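You operate a simulated robot arm through the tools that you are given. There is no shell and no other tool. Be economical: measure what you need, move in short steps, check, and stop when the job is done.

You are at the controls of a simulated robot arm. One attempt, no reset.

## Task
Wind a full bobbin with the thread that the note names.
Fine: Spool in its cup, bobbin on its seat, switch on, press the green button once. Watch it fill, then switch off. Leave the dial.
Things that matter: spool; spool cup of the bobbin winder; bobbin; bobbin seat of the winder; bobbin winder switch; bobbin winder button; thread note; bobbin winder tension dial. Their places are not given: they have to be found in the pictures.

It is judged by the outcome, as a careful person would: the job done as asked, and still so three seconds after it is handed in. It fails if anything else is knocked over, pushed out of place, dropped, spilled or broken.

## Robot
A 6-joint arm with a two-finger parallel gripper, fixed in place. Base frame: the origin is at the foot of the arm, x ahead of it, y to its left, z up; the work surface is at about z = 0.746. Lengths are in m, angles in degrees, forces in N, time in s.
With the tool pointing down near the work surface it reaches from about 0.26 to 0.68 m from the base axis. Its first joint turns from -66.0 to 66.0 degrees. Payload 2.9 kg.
Tool frame: the origin (TCP) lies between the finger pads and is the grasp point; the fingertips stand 0.03 m ahead of it; z points along the fingers, y is the line along which they close. The gripper opens to 0.11 m. The fingers are 0.02 m wide and 0.01 m thick; the gripper's body (0.048 by 0.112 m) begins 0.055 m behind the TCP.
Orientation is that of the tool frame in the base frame, as a unit quaternion [x, y, z, w]. With the fingers straight down and closing along the base's y, the tool's x points along the base's -x, its y along +y and its z along -z.

## Interface
- The arm moves only by the tool nudge_tool. Its argument "rows" is a list of rows, each a list of 7 numbers: the shift along the tool's x, y, z in mm, then the turn, a rotation vector about the tool's x, y, z in rad, then the gripper command, from -1 (fully open) to 1 (shut), values between in proportion. In form: [[tx, ty, tz, rx, ry, rz, claw], ...]. A call has 1 to 8 rows; each row shifts and turns the commanded pose from where the row before left it, along the tool's axes as they then stand. Each row takes 0.2 s and may step no farther than 0.05 m and 8.6 degrees from the row before; otherwise, or with a gripper value out of range, the whole call is refused. A pose out of reach is approached as far as the arm can. The call stops where the force on the tool passes 40 N (or 10 N more than at its start, if that is more) or the arm is blocked; 0.2 s more then pass. Each finger travels about 0.108 m/s and halts on what it meets, pressing with about 25 N; the grip force reading is that of the motor and also rises with nothing between the fingers. The clock runs only during rows and for 0.2 s after the last one: add rows that do not move to give the fingers time. It gives the time, the measured TCP pose, the force on the tool (base axes), the opening and the grip force at its end, in the units of the frame above (readings bear some noise).
- Cameras (640 x 400 px; columns grow to the right, rows downward): "scene" is fixed at [0.0608, 0.418, 1.3866]; the picture's right is [-0.90, -0.44, 0.00], its down [-0.24, 0.48, -0.84] and it looks along [0.37, -0.76, -0.54] (base axes); focal length 375 px, centre (320, 200). "wrist" rides on the gripper at [-0.036, 0, -0.057] in the tool frame; the picture's right is [0.00, -1.00, 0.00], its down [0.97, 0.00, -0.24] and it looks along [0.24, 0.00, 0.97] (tool axes); focal length 218 px, centre (320, 200).
- get_image(camera): a new picture of that camera. No time passes.
- measure_at(camera, pixels): for up to 12 pixels [column, row] of the newest picture of that camera ("zoom" is the newest enlarged one), the place [x, y, z] in the base frame of the surface seen there, good to about 0.002 m. No time passes.
- inspect(camera, box): a new picture of the part [left, top, right, bottom] of that camera's present view, enlarged. No time passes.
- job_done(): hands the job in; it is judged then, once.

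Work in short steps. Measure before you move; look again where a grasp or a placing could have gone wrong, and mend it. You have 80 turns and 54 pictures in all, those below and enlarged ones among them. Open the gripper and draw the arm clear of the work before you hand the job in, unless the task says otherwise; then end with one line.

The tools are called after "Call:" as a command line: name --pt "numbers of a row" for each row, then --argument value for the rest, lists and objects as JSON in quotes. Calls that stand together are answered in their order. nudge_tool: Moves the arm, as the interface text tells. Its arguments: {"type":"object","properties":{"rows":{"type":"array"}},"required":["rows"]} The other tools are called the same way: get_image (camera) takes a picture; measure_at (camera, pixels) gives the place of the surface under pixels of a picture; inspect (camera, box) takes an enlarged picture of a part of a camera's view; job_done () hands the job in.

At the start:

```text
time_s: 0.0
tcp_pos: [0.4813, -0.2134, 1.0786]
ee_rot: [0.0, 1.0, 0.0, 0.0]
contact_force: [-0.3, 1.2, 0.7]
finger_gap: 0.1102
grasp_force: 0.0
```

scene: 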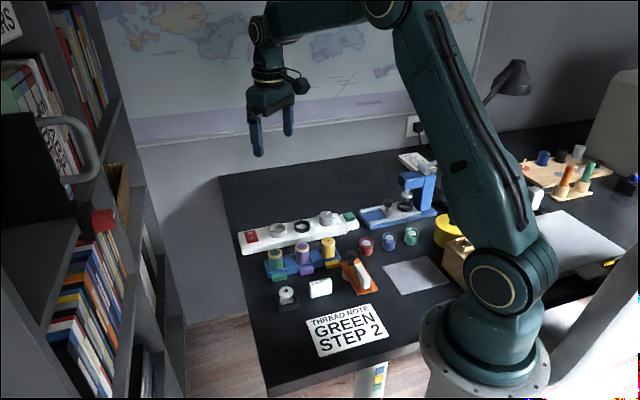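
wrist: 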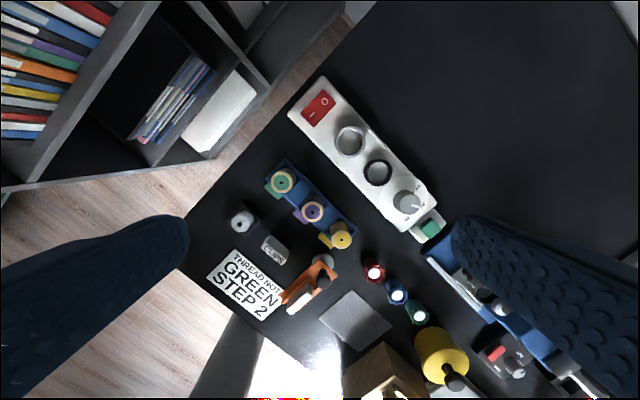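

The note reads "GREEN STEP 2". The winder looks like the white strip (wrist about 300-440, 80-240), and I enlarge it and the spools to identify the parts.

Call:
inspect --camera "wrist" --box '[200, 70, 460, 330]'

Call:
inspect --camera "scene" --box '[230, 150, 470, 370]'

```text
1.54 times, centred on (330, 200) of wrist
```

zoom: 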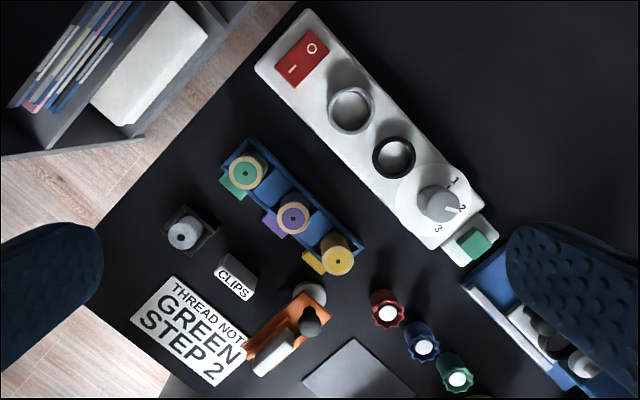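

```text
1.82 times, centred on (350, 260) of scene
```

zoom: 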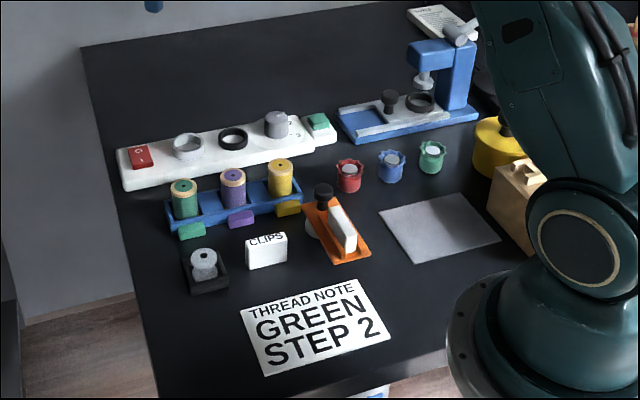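

The zoom shows a green spool in the blue rack, a grey bobbin in a black stand, and two rings on the winder, one grey and one black. I measure these in the wrist picture.

Call:
measure_at --camera "wrist" --pixels '[[282, 182], [276, 190], [243, 218], [349, 139], [337, 139], [363, 141], [378, 172], [366, 172], [391, 173], [319, 107], [430, 229], [407, 201]]'

Call:
measure_at --camera "zoom" --pixels '[[183, 184], [184, 210], [204, 255], [203, 274], [187, 147], [188, 135], [232, 138], [233, 128], [140, 153], [133, 157], [318, 119], [200, 285]]'

```text
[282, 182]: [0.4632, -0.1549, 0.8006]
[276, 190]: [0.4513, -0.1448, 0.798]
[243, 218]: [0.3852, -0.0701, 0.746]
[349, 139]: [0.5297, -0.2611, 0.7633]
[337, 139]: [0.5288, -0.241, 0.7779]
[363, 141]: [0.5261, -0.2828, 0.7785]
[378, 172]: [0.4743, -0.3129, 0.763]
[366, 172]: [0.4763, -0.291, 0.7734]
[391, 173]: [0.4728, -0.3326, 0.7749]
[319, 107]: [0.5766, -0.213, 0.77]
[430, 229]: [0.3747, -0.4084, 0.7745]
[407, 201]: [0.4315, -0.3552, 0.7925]
```

```text
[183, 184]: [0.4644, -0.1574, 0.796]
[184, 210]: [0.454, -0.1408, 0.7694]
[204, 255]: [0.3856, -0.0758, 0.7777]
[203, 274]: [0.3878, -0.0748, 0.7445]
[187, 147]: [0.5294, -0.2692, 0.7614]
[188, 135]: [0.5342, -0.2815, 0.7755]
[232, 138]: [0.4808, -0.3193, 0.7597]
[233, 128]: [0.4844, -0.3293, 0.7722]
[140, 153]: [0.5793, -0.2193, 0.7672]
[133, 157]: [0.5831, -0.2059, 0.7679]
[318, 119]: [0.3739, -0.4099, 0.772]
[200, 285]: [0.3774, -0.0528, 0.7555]
```

All parts are located roughly. I bring the wrist camera lower above the rack and bobbin for a finer look.

Call:
nudge_tool --pt "5 20 35 0 0 0 -1" --pt "5 20 35 0 0 0 -1" --pt "5 20 35 0 0 0 -1" --pt "5 15 30 0 0 0 -1"

Call:
get_image --camera "wrist"

```text
time_s: 1.0
tcp_pos: [0.4607, -0.1393, 0.9411]
ee_rot: [0.0, 1.0, 0.0, 0.0]
contact_force: [-0.7, -1.2, -0.7]
finger_gap: 0.11
grasp_force: 0.1
```

```text
49 pictures are left
```

wrist: 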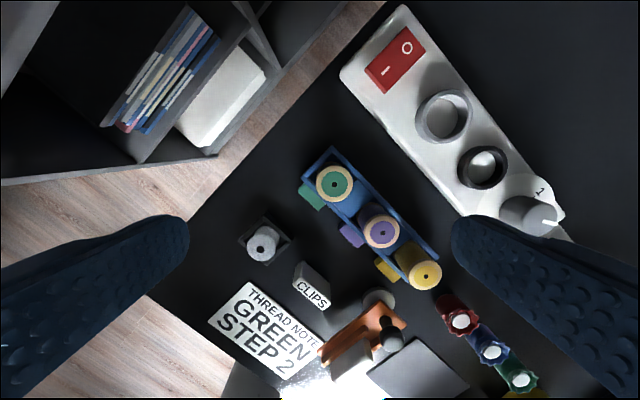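

Call:
inspect --camera "wrist" --box '[220, 140, 460, 290]'

Call:
inspect --camera "wrist" --box '[340, 0, 580, 240]'

```text
2.67 times, centred on (340, 215) of wrist
```

zoom: 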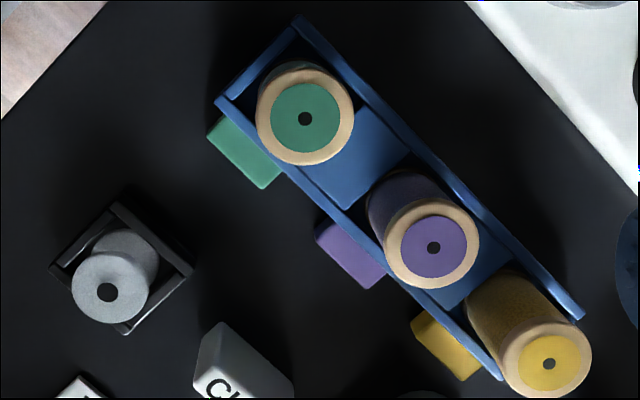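

```text
1.67 times, centred on (460, 120) of wrist
```

zoom: 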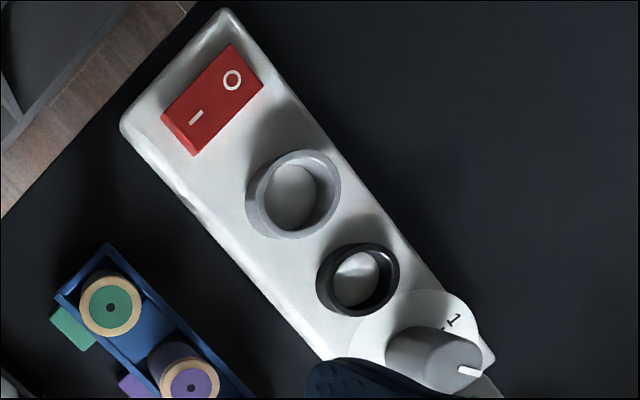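

The grey ring (larger) seems to be the spool cup and the black ring the bobbin seat. I measure the rims and tops of everything.

Call:
measure_at --camera "wrist" --pixels '[[318, 184], [351, 182], [334, 167], [334, 200], [339, 184], [249, 248], [275, 246], [261, 259], [261, 236], [256, 245], [302, 180], [333, 150]]'

Call:
measure_at --camera "zoom" --pixels '[[248, 203], [338, 180], [310, 153], [290, 237], [292, 195], [318, 285], [398, 278], [368, 246], [350, 314], [357, 285], [232, 79], [195, 117]]'

```text
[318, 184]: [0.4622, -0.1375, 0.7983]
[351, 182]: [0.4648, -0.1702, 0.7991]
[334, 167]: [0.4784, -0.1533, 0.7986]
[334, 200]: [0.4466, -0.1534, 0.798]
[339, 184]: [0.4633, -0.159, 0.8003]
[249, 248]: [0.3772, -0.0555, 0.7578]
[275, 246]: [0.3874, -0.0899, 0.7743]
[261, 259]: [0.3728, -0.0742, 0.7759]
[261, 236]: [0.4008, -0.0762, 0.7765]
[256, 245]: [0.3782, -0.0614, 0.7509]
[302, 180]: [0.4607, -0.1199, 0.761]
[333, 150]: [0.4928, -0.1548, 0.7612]
```

```text
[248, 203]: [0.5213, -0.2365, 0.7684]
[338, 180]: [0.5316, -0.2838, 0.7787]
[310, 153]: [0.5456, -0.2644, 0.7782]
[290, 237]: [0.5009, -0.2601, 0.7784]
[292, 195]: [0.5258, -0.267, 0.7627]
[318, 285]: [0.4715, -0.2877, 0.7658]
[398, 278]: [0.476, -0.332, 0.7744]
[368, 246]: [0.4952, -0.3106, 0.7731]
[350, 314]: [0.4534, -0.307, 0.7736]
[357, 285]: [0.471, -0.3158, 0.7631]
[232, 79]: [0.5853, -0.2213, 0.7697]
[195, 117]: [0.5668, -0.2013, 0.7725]
```

Spool: centre (0.463, -0.1535), top 0.799, diameter about 0.035. The rack and winder both run at 45°. I turn the tool 45° so that it closes across the rack, and stop above the green spool.

Call:
nudge_tool --pt "0 0 0 0 0 -0.1309 -0.2" --pt "0 0 0 0 0 -0.1309 -0.2" --pt "0 0 0 0 0 -0.1309 -0.2" --pt "0 0 0 0 0 -0.1309 -0.2" --pt "0 0 0 0 0 -0.1309 -0.2" --pt "0 0 0 0 0 -0.1309 -0.2" --pt "8.5 -11.7 30 0 0 0 -0.2" --pt "0 0 30 0 0 0 -0.2"

Call:
get_image --camera "wrist"

```text
time_s: 2.8
tcp_pos: [0.4627, -0.1517, 0.8828]
ee_rot: [-0.382, 0.924, -0.001, 0.0]
contact_force: [-0.2, -0.2, 0.4]
finger_gap: 0.0661
grasp_force: 0.1
```

```text
46 pictures are left
```

wrist: 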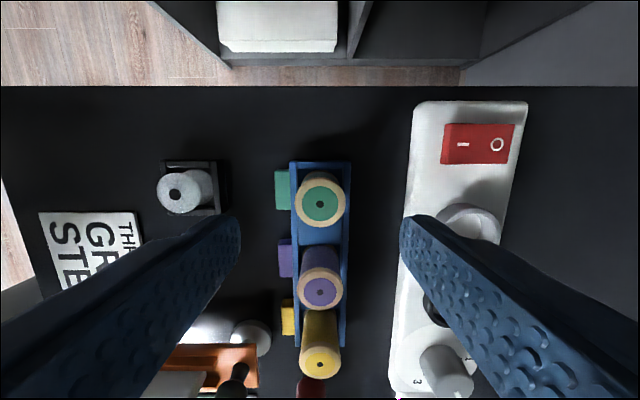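

Aligned with the rack. I refine the spool centre (320, 204), its top rim, and the bobbin near (183, 193).

Call:
measure_at --camera "wrist" --pixels '[[298, 204], [343, 204], [320, 183], [320, 225], [159, 193], [198, 193], [180, 173], [180, 212], [322, 165], [293, 215], [349, 215], [320, 245]]'

```text
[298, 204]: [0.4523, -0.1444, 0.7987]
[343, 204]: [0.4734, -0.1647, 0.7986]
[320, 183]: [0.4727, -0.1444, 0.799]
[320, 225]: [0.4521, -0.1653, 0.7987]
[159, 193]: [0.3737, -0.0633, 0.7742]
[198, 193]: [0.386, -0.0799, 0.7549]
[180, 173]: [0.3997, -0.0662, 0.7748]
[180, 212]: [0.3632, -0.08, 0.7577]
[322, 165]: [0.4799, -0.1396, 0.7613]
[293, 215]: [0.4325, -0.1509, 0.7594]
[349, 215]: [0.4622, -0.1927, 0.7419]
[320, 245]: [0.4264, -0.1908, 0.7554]
```

Spool centre is about (0.4627, -0.1543). I descend to TCP z ≈ 0.806 so the fingertips stay above the rack, then close.

Call:
nudge_tool --pt "1.8 -1.8 30 0 0 0 -0.2" --pt "0 0 30 0 0 0 -0.2" --pt "0 0 16.5 0 0 0 -0.2" --pt "0 0 0 0 0 0 -0.2" --pt "0 0 0 0 0 0 0.6" --pt "0 0 0 0 0 0 0.6" --pt "0 0 0 0 0 0 0.6"

Call:
get_image --camera "wrist"

```text
time_s: 4.4
tcp_pos: [0.4633, -0.1551, 0.807]
ee_rot: [-0.383, 0.924, 0.0, 0.0]
contact_force: [-0.5, 0.7, -0.8]
finger_gap: 0.0336
grasp_force: 24.7
```

```text
45 pictures are left
```

wrist: 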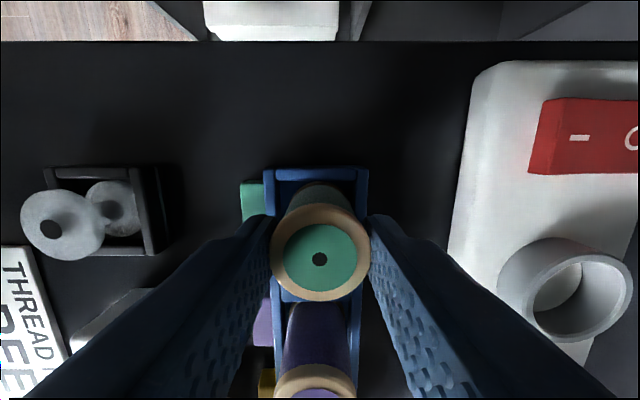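

The spool is gripped (gap 0.0336, force 24.7). I measure the spool top rim and the cup rim, which both show well here.

Call:
measure_at --camera "wrist" --pixels '[[273, 260], [366, 260], [320, 209], [320, 297], [580, 254], [627, 290], [580, 339], [527, 300], [535, 303], [560, 290], [320, 252]]'

Call:
nudge_tool --pt "0 0 -20 0 0 0 0.6" --pt "0 0 -30 0 0 0 0.6" --pt "0 0 -25 0 0 0 0.6"

Call:
get_image --camera "wrist"

```text
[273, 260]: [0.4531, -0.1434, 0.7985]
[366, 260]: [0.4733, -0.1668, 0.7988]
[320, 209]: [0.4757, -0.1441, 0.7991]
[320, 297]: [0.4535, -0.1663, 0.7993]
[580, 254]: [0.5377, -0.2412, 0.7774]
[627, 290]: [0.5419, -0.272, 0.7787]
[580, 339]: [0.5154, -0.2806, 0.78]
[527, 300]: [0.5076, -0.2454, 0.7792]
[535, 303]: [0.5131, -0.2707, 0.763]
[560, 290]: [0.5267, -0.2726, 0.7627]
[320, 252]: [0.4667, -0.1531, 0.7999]
```

```text
time_s: 5.2
tcp_pos: [0.4615, -0.1561, 0.8817]
ee_rot: [-0.383, 0.924, 0.0, 0.0]
contact_force: [0.5, 0.3, -0.7]
finger_gap: 0.0338
grasp_force: 24.9
```

```text
44 pictures are left
```

wrist: 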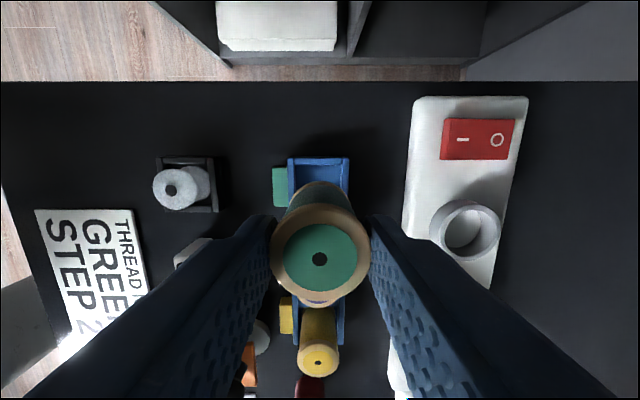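

The spool is lifted and centred on the tool. I enlarge the cup area to fix its centre.

Call:
inspect --camera "wrist" --box '[410, 170, 530, 290]'

```text
3.33 times, centred on (470, 230) of wrist
```

zoom: 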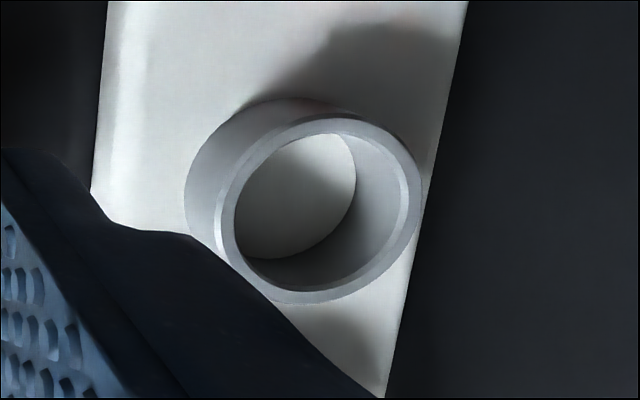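

The cup's centre works out to about (0.523, -0.260), inner diameter about 0.039. I carry the spool over it, still high, and look.

Call:
nudge_tool --pt "10 -39 0 0 0 0 0.6" --pt "10 -39 0 0 0 0 0.6" --pt "10 -39 0 0 0 0 0.6" --pt "0 0 0 0 0 0 0.6"

Call:
inspect --camera "wrist" --box '[200, 120, 440, 300]'

Call:
inspect --camera "scene" --box '[230, 150, 390, 270]'

```text
time_s: 6.2
tcp_pos: [0.5237, -0.2604, 0.8809]
ee_rot: [-0.383, 0.924, 0.0, 0.0]
contact_force: [-0.5, 0.2, 0.0]
finger_gap: 0.0332
grasp_force: 24.9
```

```text
2.22 times, centred on (320, 210) of wrist
```

zoom: 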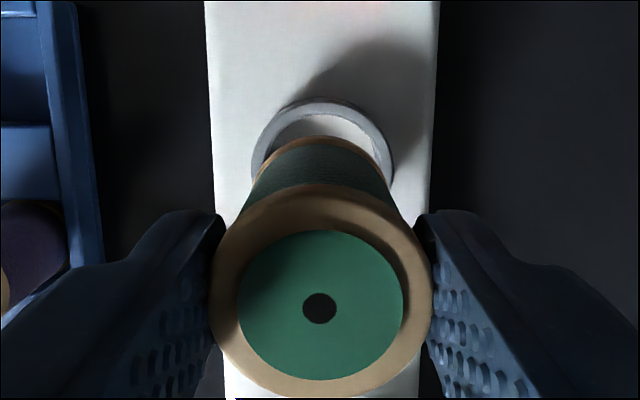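

```text
3.33 times, centred on (310, 210) of scene
```

zoom: 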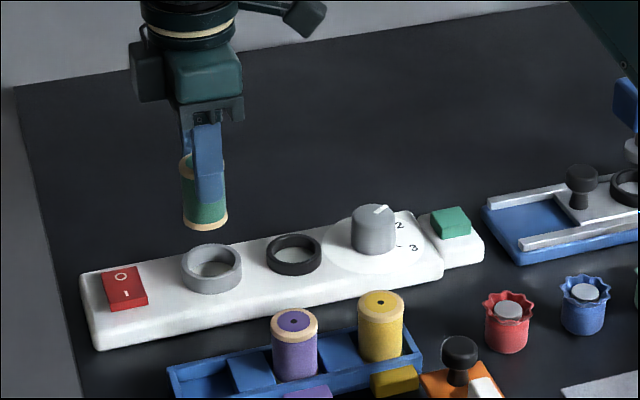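

Over the cup the rim is about 1 mm to the right of the spool axis (rim columns 251-395 in the zoom, centre 323 against 320). I correct that and lower to just above the floor.

Call:
nudge_tool --pt "0.5 -1 20 0 0 0 0.6" --pt "0 0 20 0 0 0 0.6" --pt "0 0 10 0 0 0 0.6" --pt "0 0 6 0 0 0 0.6" --pt "0 0 0 0 0 0 0.6"

Call:
inspect --camera "wrist" --box '[200, 120, 440, 300]'

Call:
inspect --camera "scene" --box '[240, 170, 340, 250]'

```text
time_s: 7.4
tcp_pos: [0.525, -0.2608, 0.8256]
ee_rot: [-0.383, 0.924, 0.0, 0.0]
contact_force: [-0.5, 0.6, -0.2]
finger_gap: 0.0336
grasp_force: 25.5
```

```text
2.22 times, centred on (320, 210) of wrist
```

zoom: 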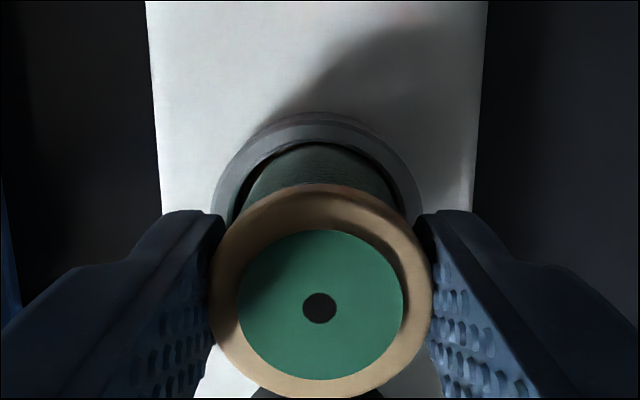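

```text
5.00 times, centred on (290, 210) of scene
```

zoom: 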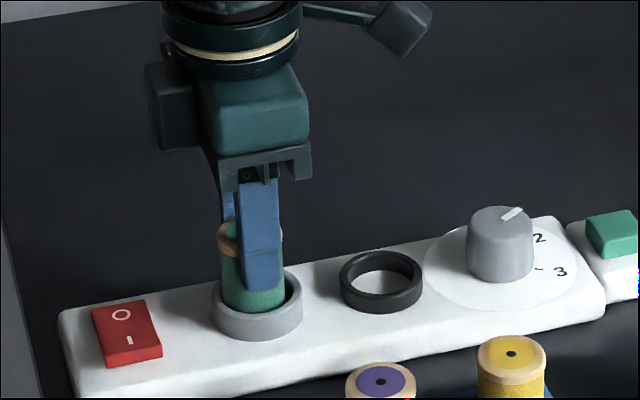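

The spool bottom is inside the ring. I lower the last ~10 mm gently, watching the force.

Call:
nudge_tool --pt "0 0 4 0 0 0 0.6" --pt "0 0 4 0 0 0 0.6" --pt "0 0 2 0 0 0 0.6" --pt "0 0 0 0 0 0 0.6"

```text
time_s: 8.4
tcp_pos: [0.5248, -0.2608, 0.8177]
ee_rot: [-0.383, 0.924, -0.001, 0.002]
contact_force: [-8.8, 3.7, 34.6]
finger_gap: 0.0335
grasp_force: 25.1
```

Contact at z 0.8177 (34.6 N upward). I back off 2 mm to relieve it, open partially, and look.

Call:
nudge_tool --pt "0 0 -2 0 0 0 0.6" --pt "0 0 0 0 0 0 0.3" --pt "0 0 0 0 0 0 0.1" --pt "0 0 0 0 0 0 0"

Call:
inspect --camera "wrist" --box '[200, 120, 440, 300]'

Call:
inspect --camera "scene" --box '[240, 170, 340, 250]'

```text
time_s: 9.4
tcp_pos: [0.5246, -0.2597, 0.8161]
ee_rot: [-0.382, 0.924, 0.001, 0.0]
contact_force: [-0.1, -1.0, -0.4]
finger_gap: 0.055
grasp_force: 0.0
```

```text
2.22 times, centred on (320, 210) of wrist
```

zoom: 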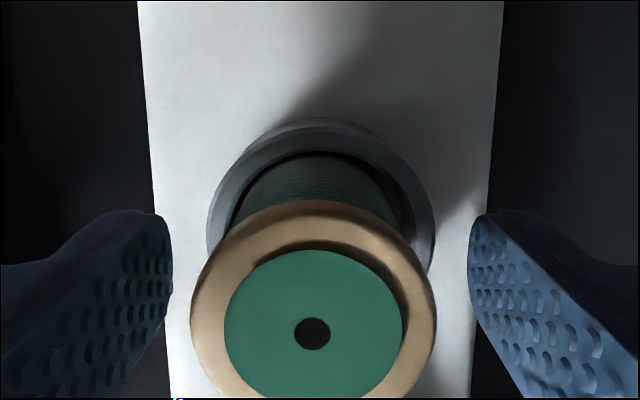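

```text
5.00 times, centred on (290, 210) of scene
```

zoom: 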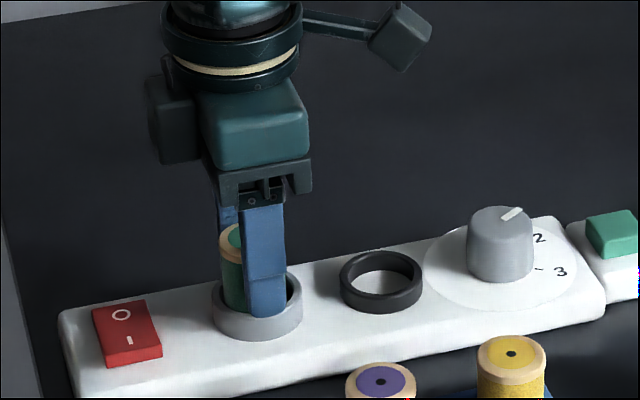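

The spool stands in its cup. I rise straight up and travel to above the bobbin at (0.386, -0.0745).

Call:
nudge_tool --pt "0 0 -25 0 0 0 0" --pt "0 0 -35 0 0 0 0" --pt "-6.5 45.7 -10 0 0 0 0" --pt "-6.5 45.7 0 0 0 0 0" --pt "-6.5 45.7 0 0 0 0 0" --pt "-6.5 45.7 0 0 0 0 0" --pt "-6.5 45.7 0 0 0 0 0" --pt "0 0 0 0 0 0 0"

Call:
get_image --camera "wrist"

Call:
inspect --camera "wrist" --box '[250, 140, 390, 280]'

```text
time_s: 11.2
tcp_pos: [0.3853, -0.0727, 0.8866]
ee_rot: [-0.383, 0.924, 0.0, -0.001]
contact_force: [-0.1, -0.2, 0.0]
finger_gap: 0.055
grasp_force: 0.1
```

```text
36 pictures are left
```

wrist: 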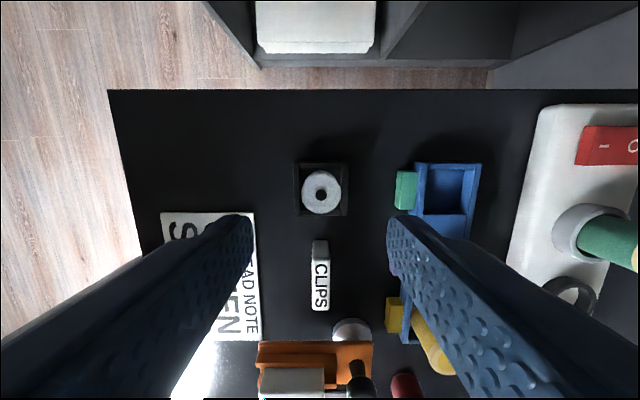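

```text
2.86 times, centred on (320, 210) of wrist
```

zoom: 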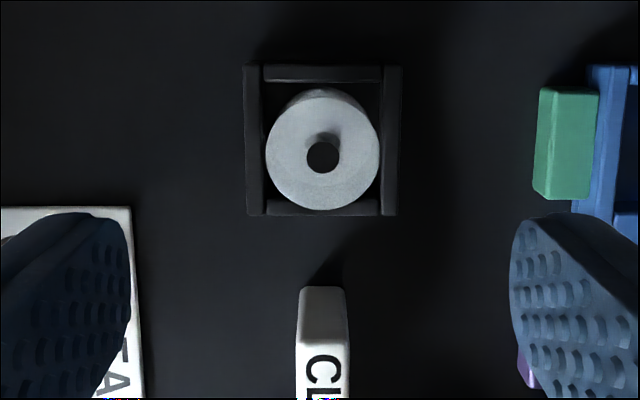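

The bobbin is centred under the tool (top flange diameter about 0.031, offset under 1 mm). I descend to TCP z ≈ 0.794 and close on the upper flange.

Call:
nudge_tool --pt "0.3 -0.7 40 0 0 0 0" --pt "0 0 30 0 0 0 0" --pt "0 0 22 0 0 0 0" --pt "0 0 0 0 0 0 0" --pt "0 0 0 0 0 0 0.6" --pt "0 0 0 0 0 0 0.6" --pt "0 0 0 0 0 0 0.6"

Call:
inspect --camera "wrist" --box '[200, 120, 440, 300]'

```text
time_s: 12.8
tcp_pos: [0.3874, -0.0738, 0.7965]
ee_rot: [-0.383, 0.924, 0.001, 0.0]
contact_force: [0.6, 0.8, 0.0]
finger_gap: 0.0303
grasp_force: 25.1
```

```text
2.22 times, centred on (320, 210) of wrist
```

zoom: 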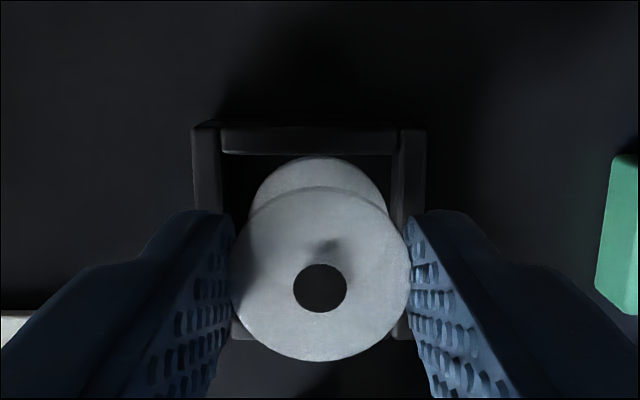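

Bobbin gripped (gap 0.0303). I lift it and carry it toward the black ring.

Call:
nudge_tool --pt "0 0 -20 0 0 0 0.6" --pt "0 0 -38 0 0 0 0.6" --pt "0 0 -38 0 0 0 0.6" --pt "17.3 -38.1 0 0 0 0 0.6" --pt "17.3 -38.1 0 0 0 0 0.6" --pt "17.3 -38.1 0 0 0 0 0.6" --pt "17.3 -38.1 0 0 0 0 0.6"

Call:
nudge_tool --pt "17.3 -38.1 0 0 0 0 0.6" --pt "17.3 -38.1 0 0 0 0 0.6" --pt "0 0 0 0 0 0 0.6"

Call:
inspect --camera "wrist" --box '[200, 100, 440, 280]'

Call:
inspect --camera "scene" --box '[250, 150, 390, 255]'

```text
time_s: 14.4
tcp_pos: [0.4459, -0.2328, 0.8947]
ee_rot: [-0.383, 0.924, 0.0, 0.0]
contact_force: [0.0, 0.6, -0.1]
finger_gap: 0.0303
grasp_force: 25.2
```

```text
time_s: 15.2
tcp_pos: [0.4757, -0.3115, 0.8936]
ee_rot: [-0.383, 0.924, 0.0, -0.001]
contact_force: [-0.2, -0.5, -0.7]
finger_gap: 0.0303
grasp_force: 25.2
```

```text
2.22 times, centred on (320, 190) of wrist
```

zoom: 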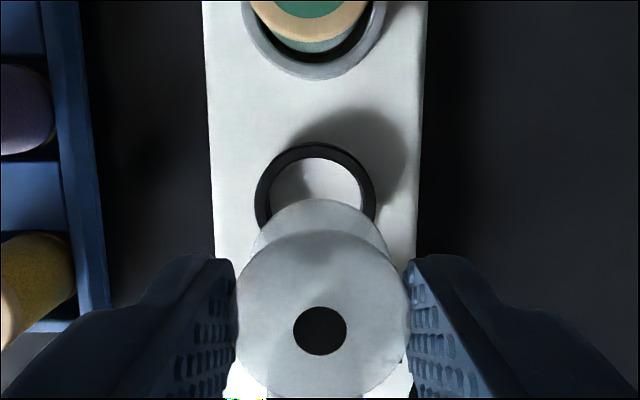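

```text
3.81 times, centred on (320, 202) of scene
```

zoom: 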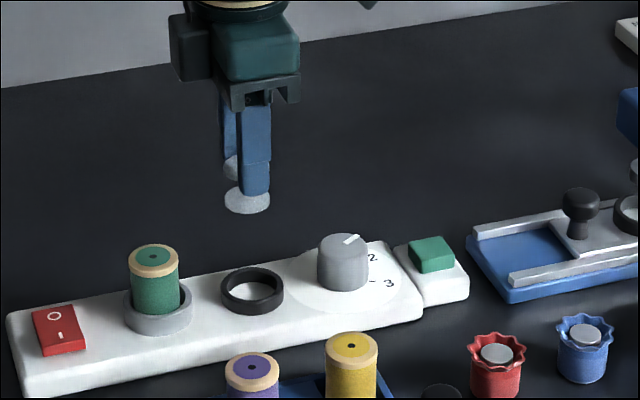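

In the zoom the ring centre (314.5) lies about 2 mm left of the bobbin axis (320). I correct by +2.2 mm tool y and lower to just above the ring to check.

Call:
nudge_tool --pt "-0.5 2.2 20 0 0 0 0.6" --pt "0 0 25 0 0 0 0.6" --pt "0 0 18 0 0 0 0.6" --pt "0 0 0 0 0 0 0.6" --pt "0 0 0 0 0 0 0.6"

Call:
inspect --camera "wrist" --box '[220, 110, 420, 270]'

Call:
inspect --camera "scene" --box '[270, 190, 350, 250]'

```text
time_s: 16.4
tcp_pos: [0.4744, -0.31, 0.83]
ee_rot: [-0.383, 0.924, 0.0, 0.0]
contact_force: [-0.4, -0.5, -0.6]
finger_gap: 0.0303
grasp_force: 24.4
```

```text
2.50 times, centred on (320, 190) of wrist
```

zoom: 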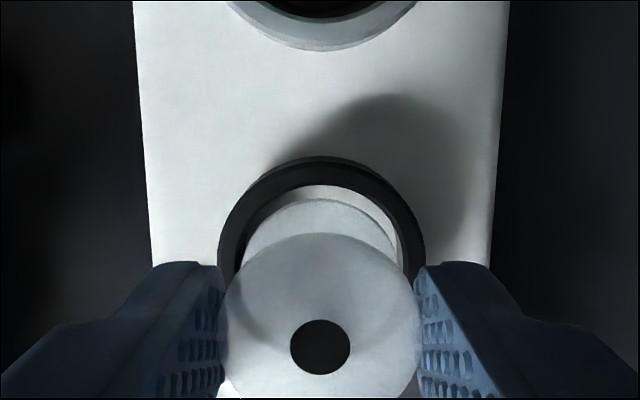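

```text
6.67 times, centred on (310, 220) of scene
```

zoom: 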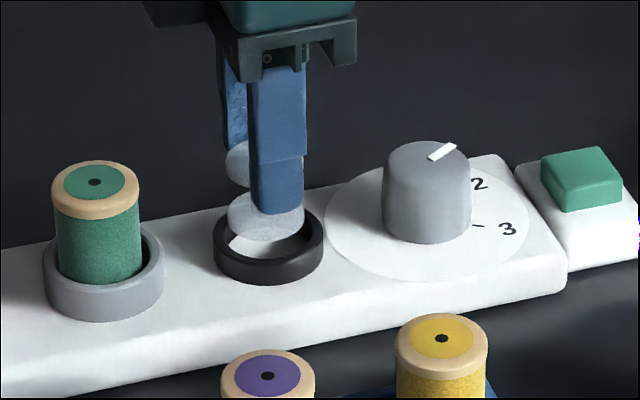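

Sideways it is aligned (ring 322, lower flange 321), but both views put the lower flange about 1.3 mm short along tool x. I shift that and lower into the ring a little.

Call:
nudge_tool --pt "1.3 -0.2 0 0 0 0 0.6" --pt "0 0 5 0 0 0 0.6" --pt "0 0 5 0 0 0 0.6" --pt "0 0 0 0 0 0 0.6"

Call:
inspect --camera "wrist" --box '[220, 110, 420, 270]'

Call:
inspect --camera "scene" --box '[270, 190, 350, 250]'

```text
time_s: 17.4
tcp_pos: [0.4736, -0.3106, 0.8175]
ee_rot: [-0.383, 0.924, -0.001, 0.001]
contact_force: [0.4, -0.5, -0.1]
finger_gap: 0.0301
grasp_force: 24.9
```

```text
2.50 times, centred on (320, 190) of wrist
```

zoom: 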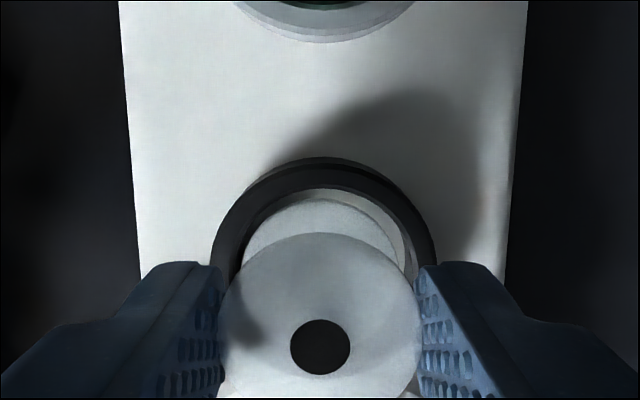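

```text
6.67 times, centred on (310, 220) of scene
```

zoom: 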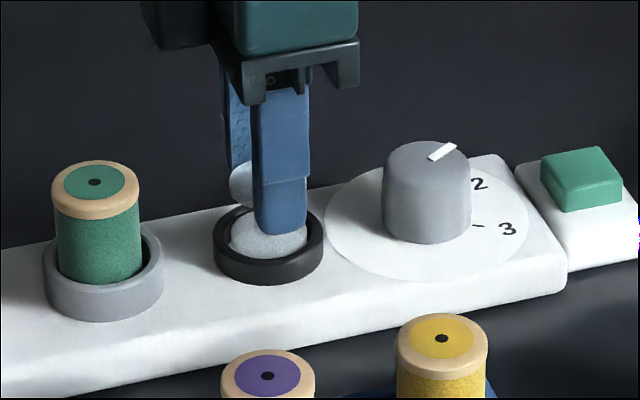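

Bobbin is centred inside the ring. I lower the last ~7 mm gently.

Call:
nudge_tool --pt "0 -0.4 3 0 0 0 0.6" --pt "0 0 2 0 0 0 0.6" --pt "0 0 2 0 0 0 0.6" --pt "0 0 0 0 0 0 0.6"

Call:
inspect --camera "scene" --box '[270, 190, 350, 250]'

```text
time_s: 18.4
tcp_pos: [0.4736, -0.3115, 0.8118]
ee_rot: [-0.383, 0.924, 0.0, 0.0]
contact_force: [0.6, 0.6, 0.4]
finger_gap: 0.0303
grasp_force: 24.5
```

```text
6.67 times, centred on (310, 220) of scene
```

zoom: 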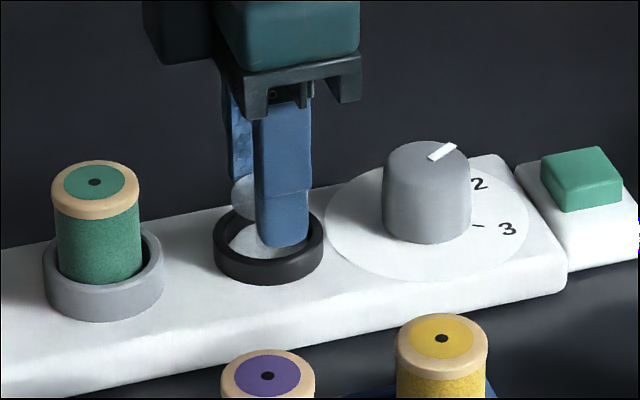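

No contact yet; I continue in 1 mm steps until touch.

Call:
nudge_tool --pt "0 0 1 0 0 0 0.6" --pt "0 0 1 0 0 0 0.6" --pt "0 0 1 0 0 0 0.6" --pt "0 0 0 0 0 0 0.6"

```text
time_s: 19.4
tcp_pos: [0.4746, -0.3115, 0.8118]
ee_rot: [-0.382, 0.924, -0.001, 0.001]
contact_force: [-3.3, 1.9, 25.2]
finger_gap: 0.0302
grasp_force: 25.3
```

Contact (25 N) at z ≈ 0.811. I relieve 1.5 mm, open to a moderate gap, and look.

Call:
nudge_tool --pt "0 0 -1.5 0 0 0 0.6" --pt "0 0 0 0 0 0 0.3" --pt "0 0 0 0 0 0 0.1" --pt "0 0 0 0 0 0 0.1" --pt "0 0 -30 0 0 0 0.1" --pt "0 0 -40 0 0 0 0.1"

Call:
get_image --camera "wrist"

Call:
inspect --camera "scene" --box '[270, 190, 350, 250]'

```text
time_s: 20.8
tcp_pos: [0.4716, -0.3108, 0.8811]
ee_rot: [-0.383, 0.924, 0.001, 0.0]
contact_force: [1.0, 0.0, 0.4]
finger_gap: 0.0497
grasp_force: 0.1
```

```text
26 pictures are left
```

wrist: 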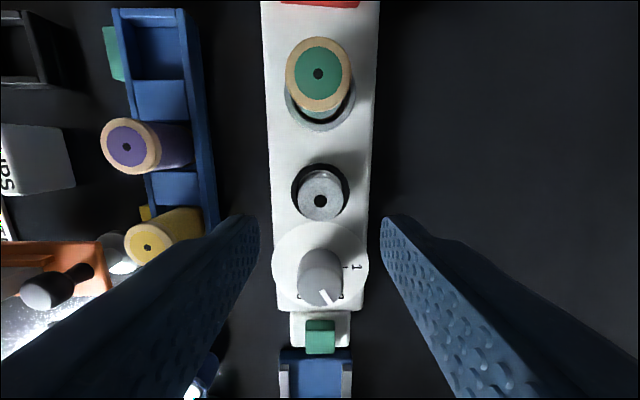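

```text
6.67 times, centred on (310, 220) of scene
```

zoom: 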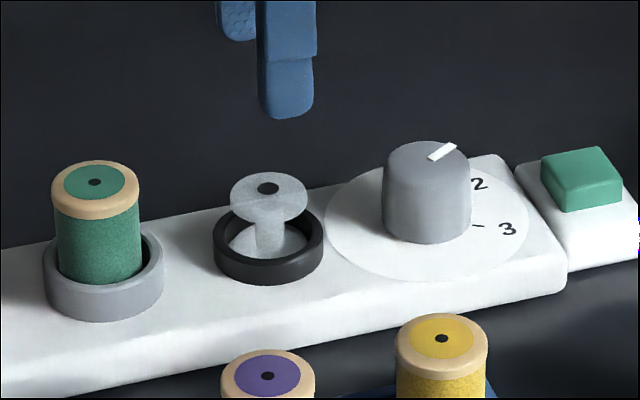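

Bobbin stands upright in its seat. Now I move above the red switch with the fingers closing, for a close look.

Call:
nudge_tool --pt "-36 2.5 -5 0 0 0 0.1" --pt "-36 2.5 0 0 0 0 0.5" --pt "-36 2.5 0 0 0 0 1" --pt "-36 2.5 0 0 0 0 1" --pt "0 0 0 0 0 0 1"

Call:
get_image --camera "wrist"

```text
time_s: 22.0
tcp_pos: [0.5682, -0.2007, 0.8865]
ee_rot: [-0.383, 0.924, 0.0, 0.0]
contact_force: [0.2, -0.8, -0.6]
finger_gap: 0.0
grasp_force: 25.0
```

```text
24 pictures are left
```

wrist: 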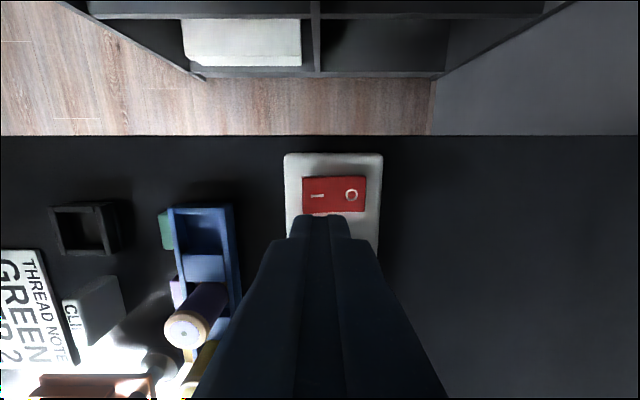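

Call:
measure_at --camera "wrist" --pixels '[[306, 180], [306, 208], [314, 195], [334, 195], [352, 195], [363, 180], [363, 209], [318, 210], [295, 195]]'

Call:
inspect --camera "scene" --box '[230, 200, 310, 260]'

```text
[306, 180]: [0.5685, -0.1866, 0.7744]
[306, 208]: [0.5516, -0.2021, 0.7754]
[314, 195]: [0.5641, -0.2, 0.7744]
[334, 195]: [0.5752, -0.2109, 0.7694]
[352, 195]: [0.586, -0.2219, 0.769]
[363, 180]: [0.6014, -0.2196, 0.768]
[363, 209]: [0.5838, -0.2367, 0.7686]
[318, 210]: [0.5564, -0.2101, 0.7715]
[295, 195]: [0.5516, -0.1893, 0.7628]
```

```text
6.67 times, centred on (270, 230) of scene
```

zoom: 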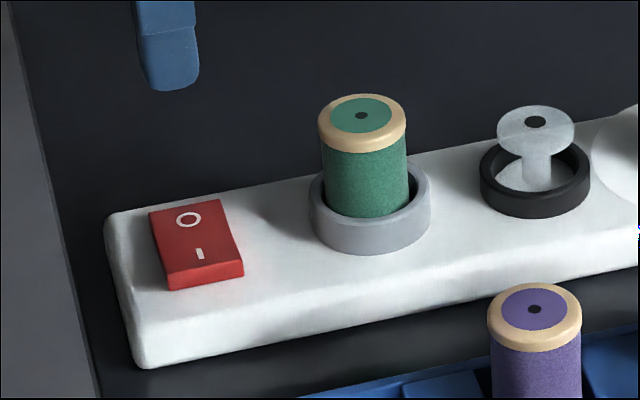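

The "I" end is up (z 0.7745) and "O" down (0.769), so it is off. I press the "I" end at about (0.562, -0.1975) with closed fingertips.

Call:
nudge_tool --pt "2 6.5 30 0 0 0 1" --pt "0 0 30 0 0 0 1" --pt "0 0 16 0 0 0 1" --pt "0 0 4 0 0 0 1" --pt "0 0 3 0 0 0 1" --pt "0 0 3 0 0 0 1" --pt "0 0 2 0 0 0 1" --pt "0 0 0 0 0 0 1"

Call:
inspect --camera "scene" --box '[230, 200, 310, 260]'

```text
time_s: 23.8
tcp_pos: [0.5622, -0.1997, 0.8001]
ee_rot: [-0.381, 0.924, 0.0, 0.0]
contact_force: [-8.1, 2.8, 9.4]
finger_gap: 0.0
grasp_force: 25.2
stopped in row 8: the force on the tool passed its limit (the readings are from after the stop); the commanded pose is now the measured one
```

```text
6.67 times, centred on (270, 230) of scene
```

zoom: 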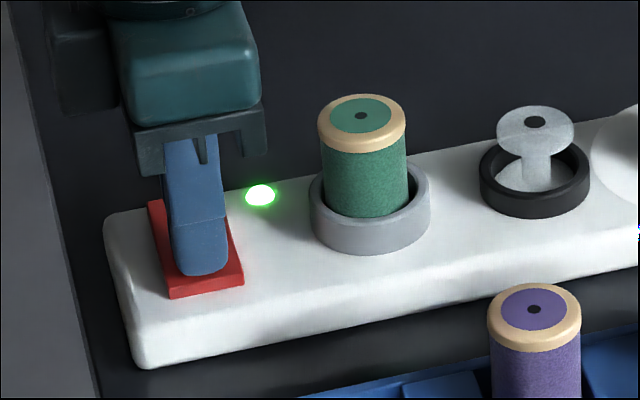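

Green lamp is lit: switch on. I rise and travel over the row to above the green button near (0.374, -0.409).

Call:
nudge_tool --pt "0 0 -40 0 0 0 1" --pt "0 0 -45 0 0 0 1" --pt "40 -2.5 -15 0 0 0 1" --pt "48 -2.5 0 0 0 0 1" --pt "48 -2.5 0 0 0 0 1" --pt "48 -2.5 0 0 0 0 1" --pt "48 -2.5 0 0 0 0 1"

Call:
nudge_tool --pt "30 -1 0 0 0 0 1" --pt "0 0 0 0 0 0 1"

Call:
get_image --camera "wrist"

Call:
get_image --camera "scene"

```text
time_s: 25.4
tcp_pos: [0.4081, -0.3721, 0.9]
ee_rot: [-0.383, 0.924, 0.001, 0.0]
contact_force: [-0.1, -0.5, -0.1]
finger_gap: 0.0001
grasp_force: 25.4
```

```text
time_s: 26.0
tcp_pos: [0.385, -0.3937, 0.9012]
ee_rot: [-0.382, 0.924, 0.0, 0.001]
contact_force: [0.1, 0.2, -0.6]
finger_gap: 0.0001
grasp_force: 25.0
```

```text
21 pictures are left
```

wrist: 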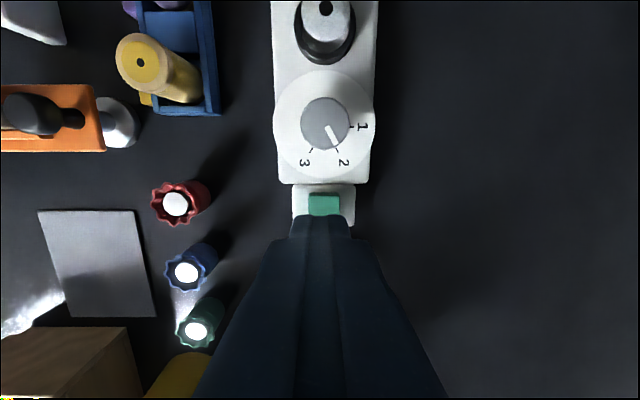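

```text
20 pictures are left
```

scene: 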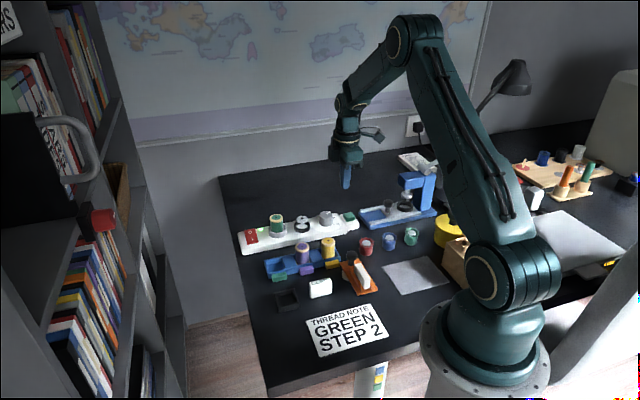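

The dial points at 2. I measure the button (323, 203) and the nearby obstacles (blue tool column in the scene).

Call:
measure_at --camera "wrist" --pixels '[[311, 203], [338, 203], [323, 197], [323, 211], [300, 200], [350, 200], [350, 220]]'

Call:
measure_at --camera "scene" --pixels '[[350, 216], [402, 178], [405, 183], [364, 214], [390, 204], [425, 172]]'

```text
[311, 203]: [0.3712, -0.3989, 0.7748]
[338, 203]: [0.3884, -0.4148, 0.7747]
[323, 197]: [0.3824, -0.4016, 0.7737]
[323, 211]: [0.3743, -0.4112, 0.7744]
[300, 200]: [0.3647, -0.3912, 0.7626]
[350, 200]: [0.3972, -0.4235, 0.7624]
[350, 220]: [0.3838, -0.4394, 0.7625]
```

```text
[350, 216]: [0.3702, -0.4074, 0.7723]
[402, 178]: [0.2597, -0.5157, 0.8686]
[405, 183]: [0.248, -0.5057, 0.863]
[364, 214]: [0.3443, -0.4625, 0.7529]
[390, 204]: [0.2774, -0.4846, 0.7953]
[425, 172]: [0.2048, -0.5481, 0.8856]
```

Target (0.376, -0.409); the blue column is far enough away. I descend to just above the button first.

Call:
nudge_tool --pt "17.2 -4 10 0 0 0 1" --pt "0 0 40 0 0 0 1" --pt "0 0 36 0 0 0 1" --pt "0 0 0 0 0 0 1" --pt "0 0 0 0 0 0 1"

Call:
inspect --camera "scene" --box '[290, 180, 390, 250]'

```text
time_s: 27.2
tcp_pos: [0.3762, -0.4098, 0.8116]
ee_rot: [-0.382, 0.924, -0.001, 0.0]
contact_force: [0.3, -0.2, 0.2]
finger_gap: 0.0
grasp_force: 25.0
```

```text
5.71 times, centred on (340, 215) of scene
```

zoom: 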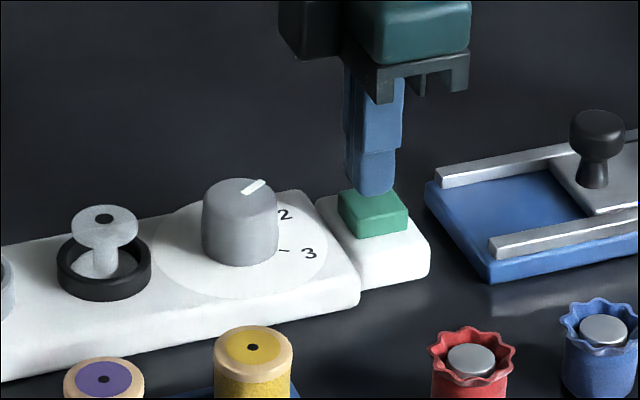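

The fingertip is right above the button. I press down in one stroke of small steps.

Call:
nudge_tool --pt "0 0 5 0 0 0 1" --pt "0 0 3 0 0 0 1" --pt "0 0 2 0 0 0 1" --pt "0 0 2 0 0 0 1"

Call:
inspect --camera "scene" --box '[250, 180, 390, 270]'

```text
time_s: 28.2
tcp_pos: [0.3783, -0.4084, 0.801]
ee_rot: [-0.381, 0.924, 0.0, 0.001]
contact_force: [0.9, -1.1, 1.7]
finger_gap: 0.0
grasp_force: 24.8
```

```text
4.44 times, centred on (320, 225) of scene
```

zoom: 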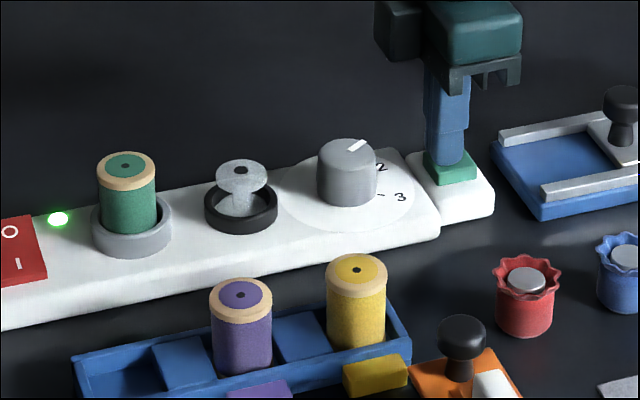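

The button has sunk about 3 mm with little force, and the bobbin is not visibly filling. I keep pressing the same stroke 2 mm deeper.

Call:
nudge_tool --pt "0 0 1 0 0 0 1" --pt "0 0 1 0 0 0 1" --pt "0 0 0 0 0 0 1"

Call:
inspect --camera "scene" --box '[270, 190, 370, 250]'

```text
time_s: 29.0
tcp_pos: [0.3769, -0.4087, 0.7986]
ee_rot: [-0.381, 0.924, -0.001, 0.001]
contact_force: [-0.1, 0.6, 2.6]
finger_gap: 0.0
grasp_force: 25.1
```

```text
6.40 times, centred on (320, 220) of scene
```

zoom: 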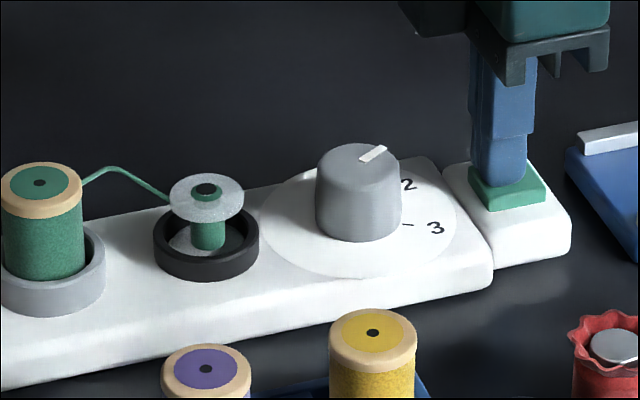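

It is winding: green thread runs to the bobbin. I release the button straight up and travel back high above the switch's "O" side.

Call:
nudge_tool --pt "0 0 -30 0 0 0 1" --pt "0 0 -40 0 0 0 1" --pt "-39 -4 -30 0 0 0 1" --pt "-48 -4 0 0 0 0 1" --pt "-48 -4 0 0 0 0 1" --pt "-48 -4 0 0 0 0 1" --pt "-48 -4 0 0 0 0 1" --pt "-48 0 0 0 0 0 1"

Call:
inspect --camera "scene" --box '[240, 180, 370, 260]'

```text
time_s: 30.8
tcp_pos: [0.5907, -0.2283, 0.9007]
ee_rot: [-0.381, 0.924, -0.001, 0.0]
contact_force: [0.7, 0.2, 0.0]
finger_gap: 0.0002
grasp_force: 25.1
```

```text
4.92 times, centred on (305, 220) of scene
```

zoom: 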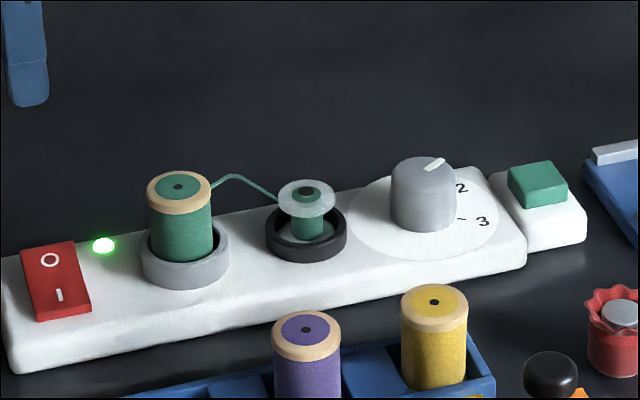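

Filling slowly. I lower to just above the "O" end and wait.

Call:
nudge_tool --pt "-1 4.5 30 0 0 0 1" --pt "0 0 30 0 0 0 1" --pt "0 0 22 0 0 0 1" --pt "0 0 0 0 0 0 1"

Call:
inspect --camera "scene" --box '[240, 180, 340, 250]'

```text
time_s: 31.8
tcp_pos: [0.5876, -0.2218, 0.8186]
ee_rot: [-0.382, 0.924, 0.001, 0.0]
contact_force: [-0.4, -0.3, -0.2]
finger_gap: 0.0003
grasp_force: 24.9
```

```text
5.71 times, centred on (290, 215) of scene
```

zoom: 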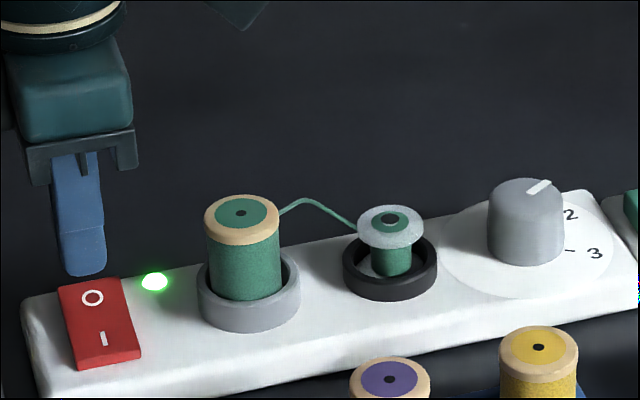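

Thread width is about 40 of the flange's 68 px. I wait about 1.8 s and look again.

Call:
nudge_tool --pt "0 0 0 0 0 0 1" --pt "0 0 0 0 0 0 1" --pt "0 0 0 0 0 0 1" --pt "0 0 0 0 0 0 1" --pt "0 0 0 0 0 0 1" --pt "0 0 0 0 0 0 1" --pt "0 0 0 0 0 0 1" --pt "0 0 0 0 0 0 1"

Call:
inspect --camera "scene" --box '[270, 190, 340, 240]'

```text
time_s: 33.6
tcp_pos: [0.5885, -0.2217, 0.8194]
ee_rot: [-0.382, 0.924, 0.001, 0.0]
contact_force: [0.4, 0.1, -0.3]
finger_gap: 0.0003
grasp_force: 25.3
```

```text
8.00 times, centred on (305, 215) of scene
```

zoom: 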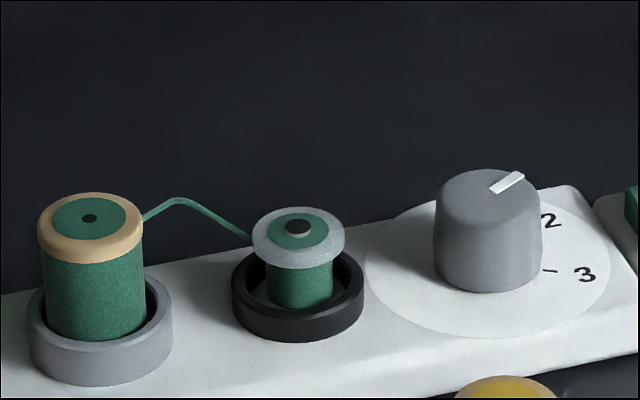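

Now about 72 % of the flange width. I wait another 1.8 s.

Call:
nudge_tool --pt "0 0 0 0 0 0 1" --pt "0 0 0 0 0 0 1" --pt "0 0 0 0 0 0 1" --pt "0 0 0 0 0 0 1" --pt "0 0 0 0 0 0 1" --pt "0 0 0 0 0 0 1" --pt "0 0 0 0 0 0 1" --pt "0 0 0 0 0 0 1"

Call:
inspect --camera "scene" --box '[270, 190, 340, 240]'

```text
time_s: 35.4
tcp_pos: [0.5871, -0.2222, 0.8199]
ee_rot: [-0.382, 0.924, 0.0, 0.0]
contact_force: [-0.2, -0.3, -0.1]
finger_gap: 0.0
grasp_force: 25.3
```

```text
8.00 times, centred on (305, 215) of scene
```

zoom: 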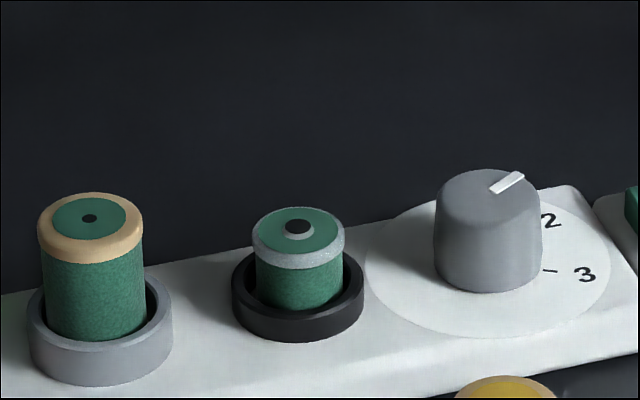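

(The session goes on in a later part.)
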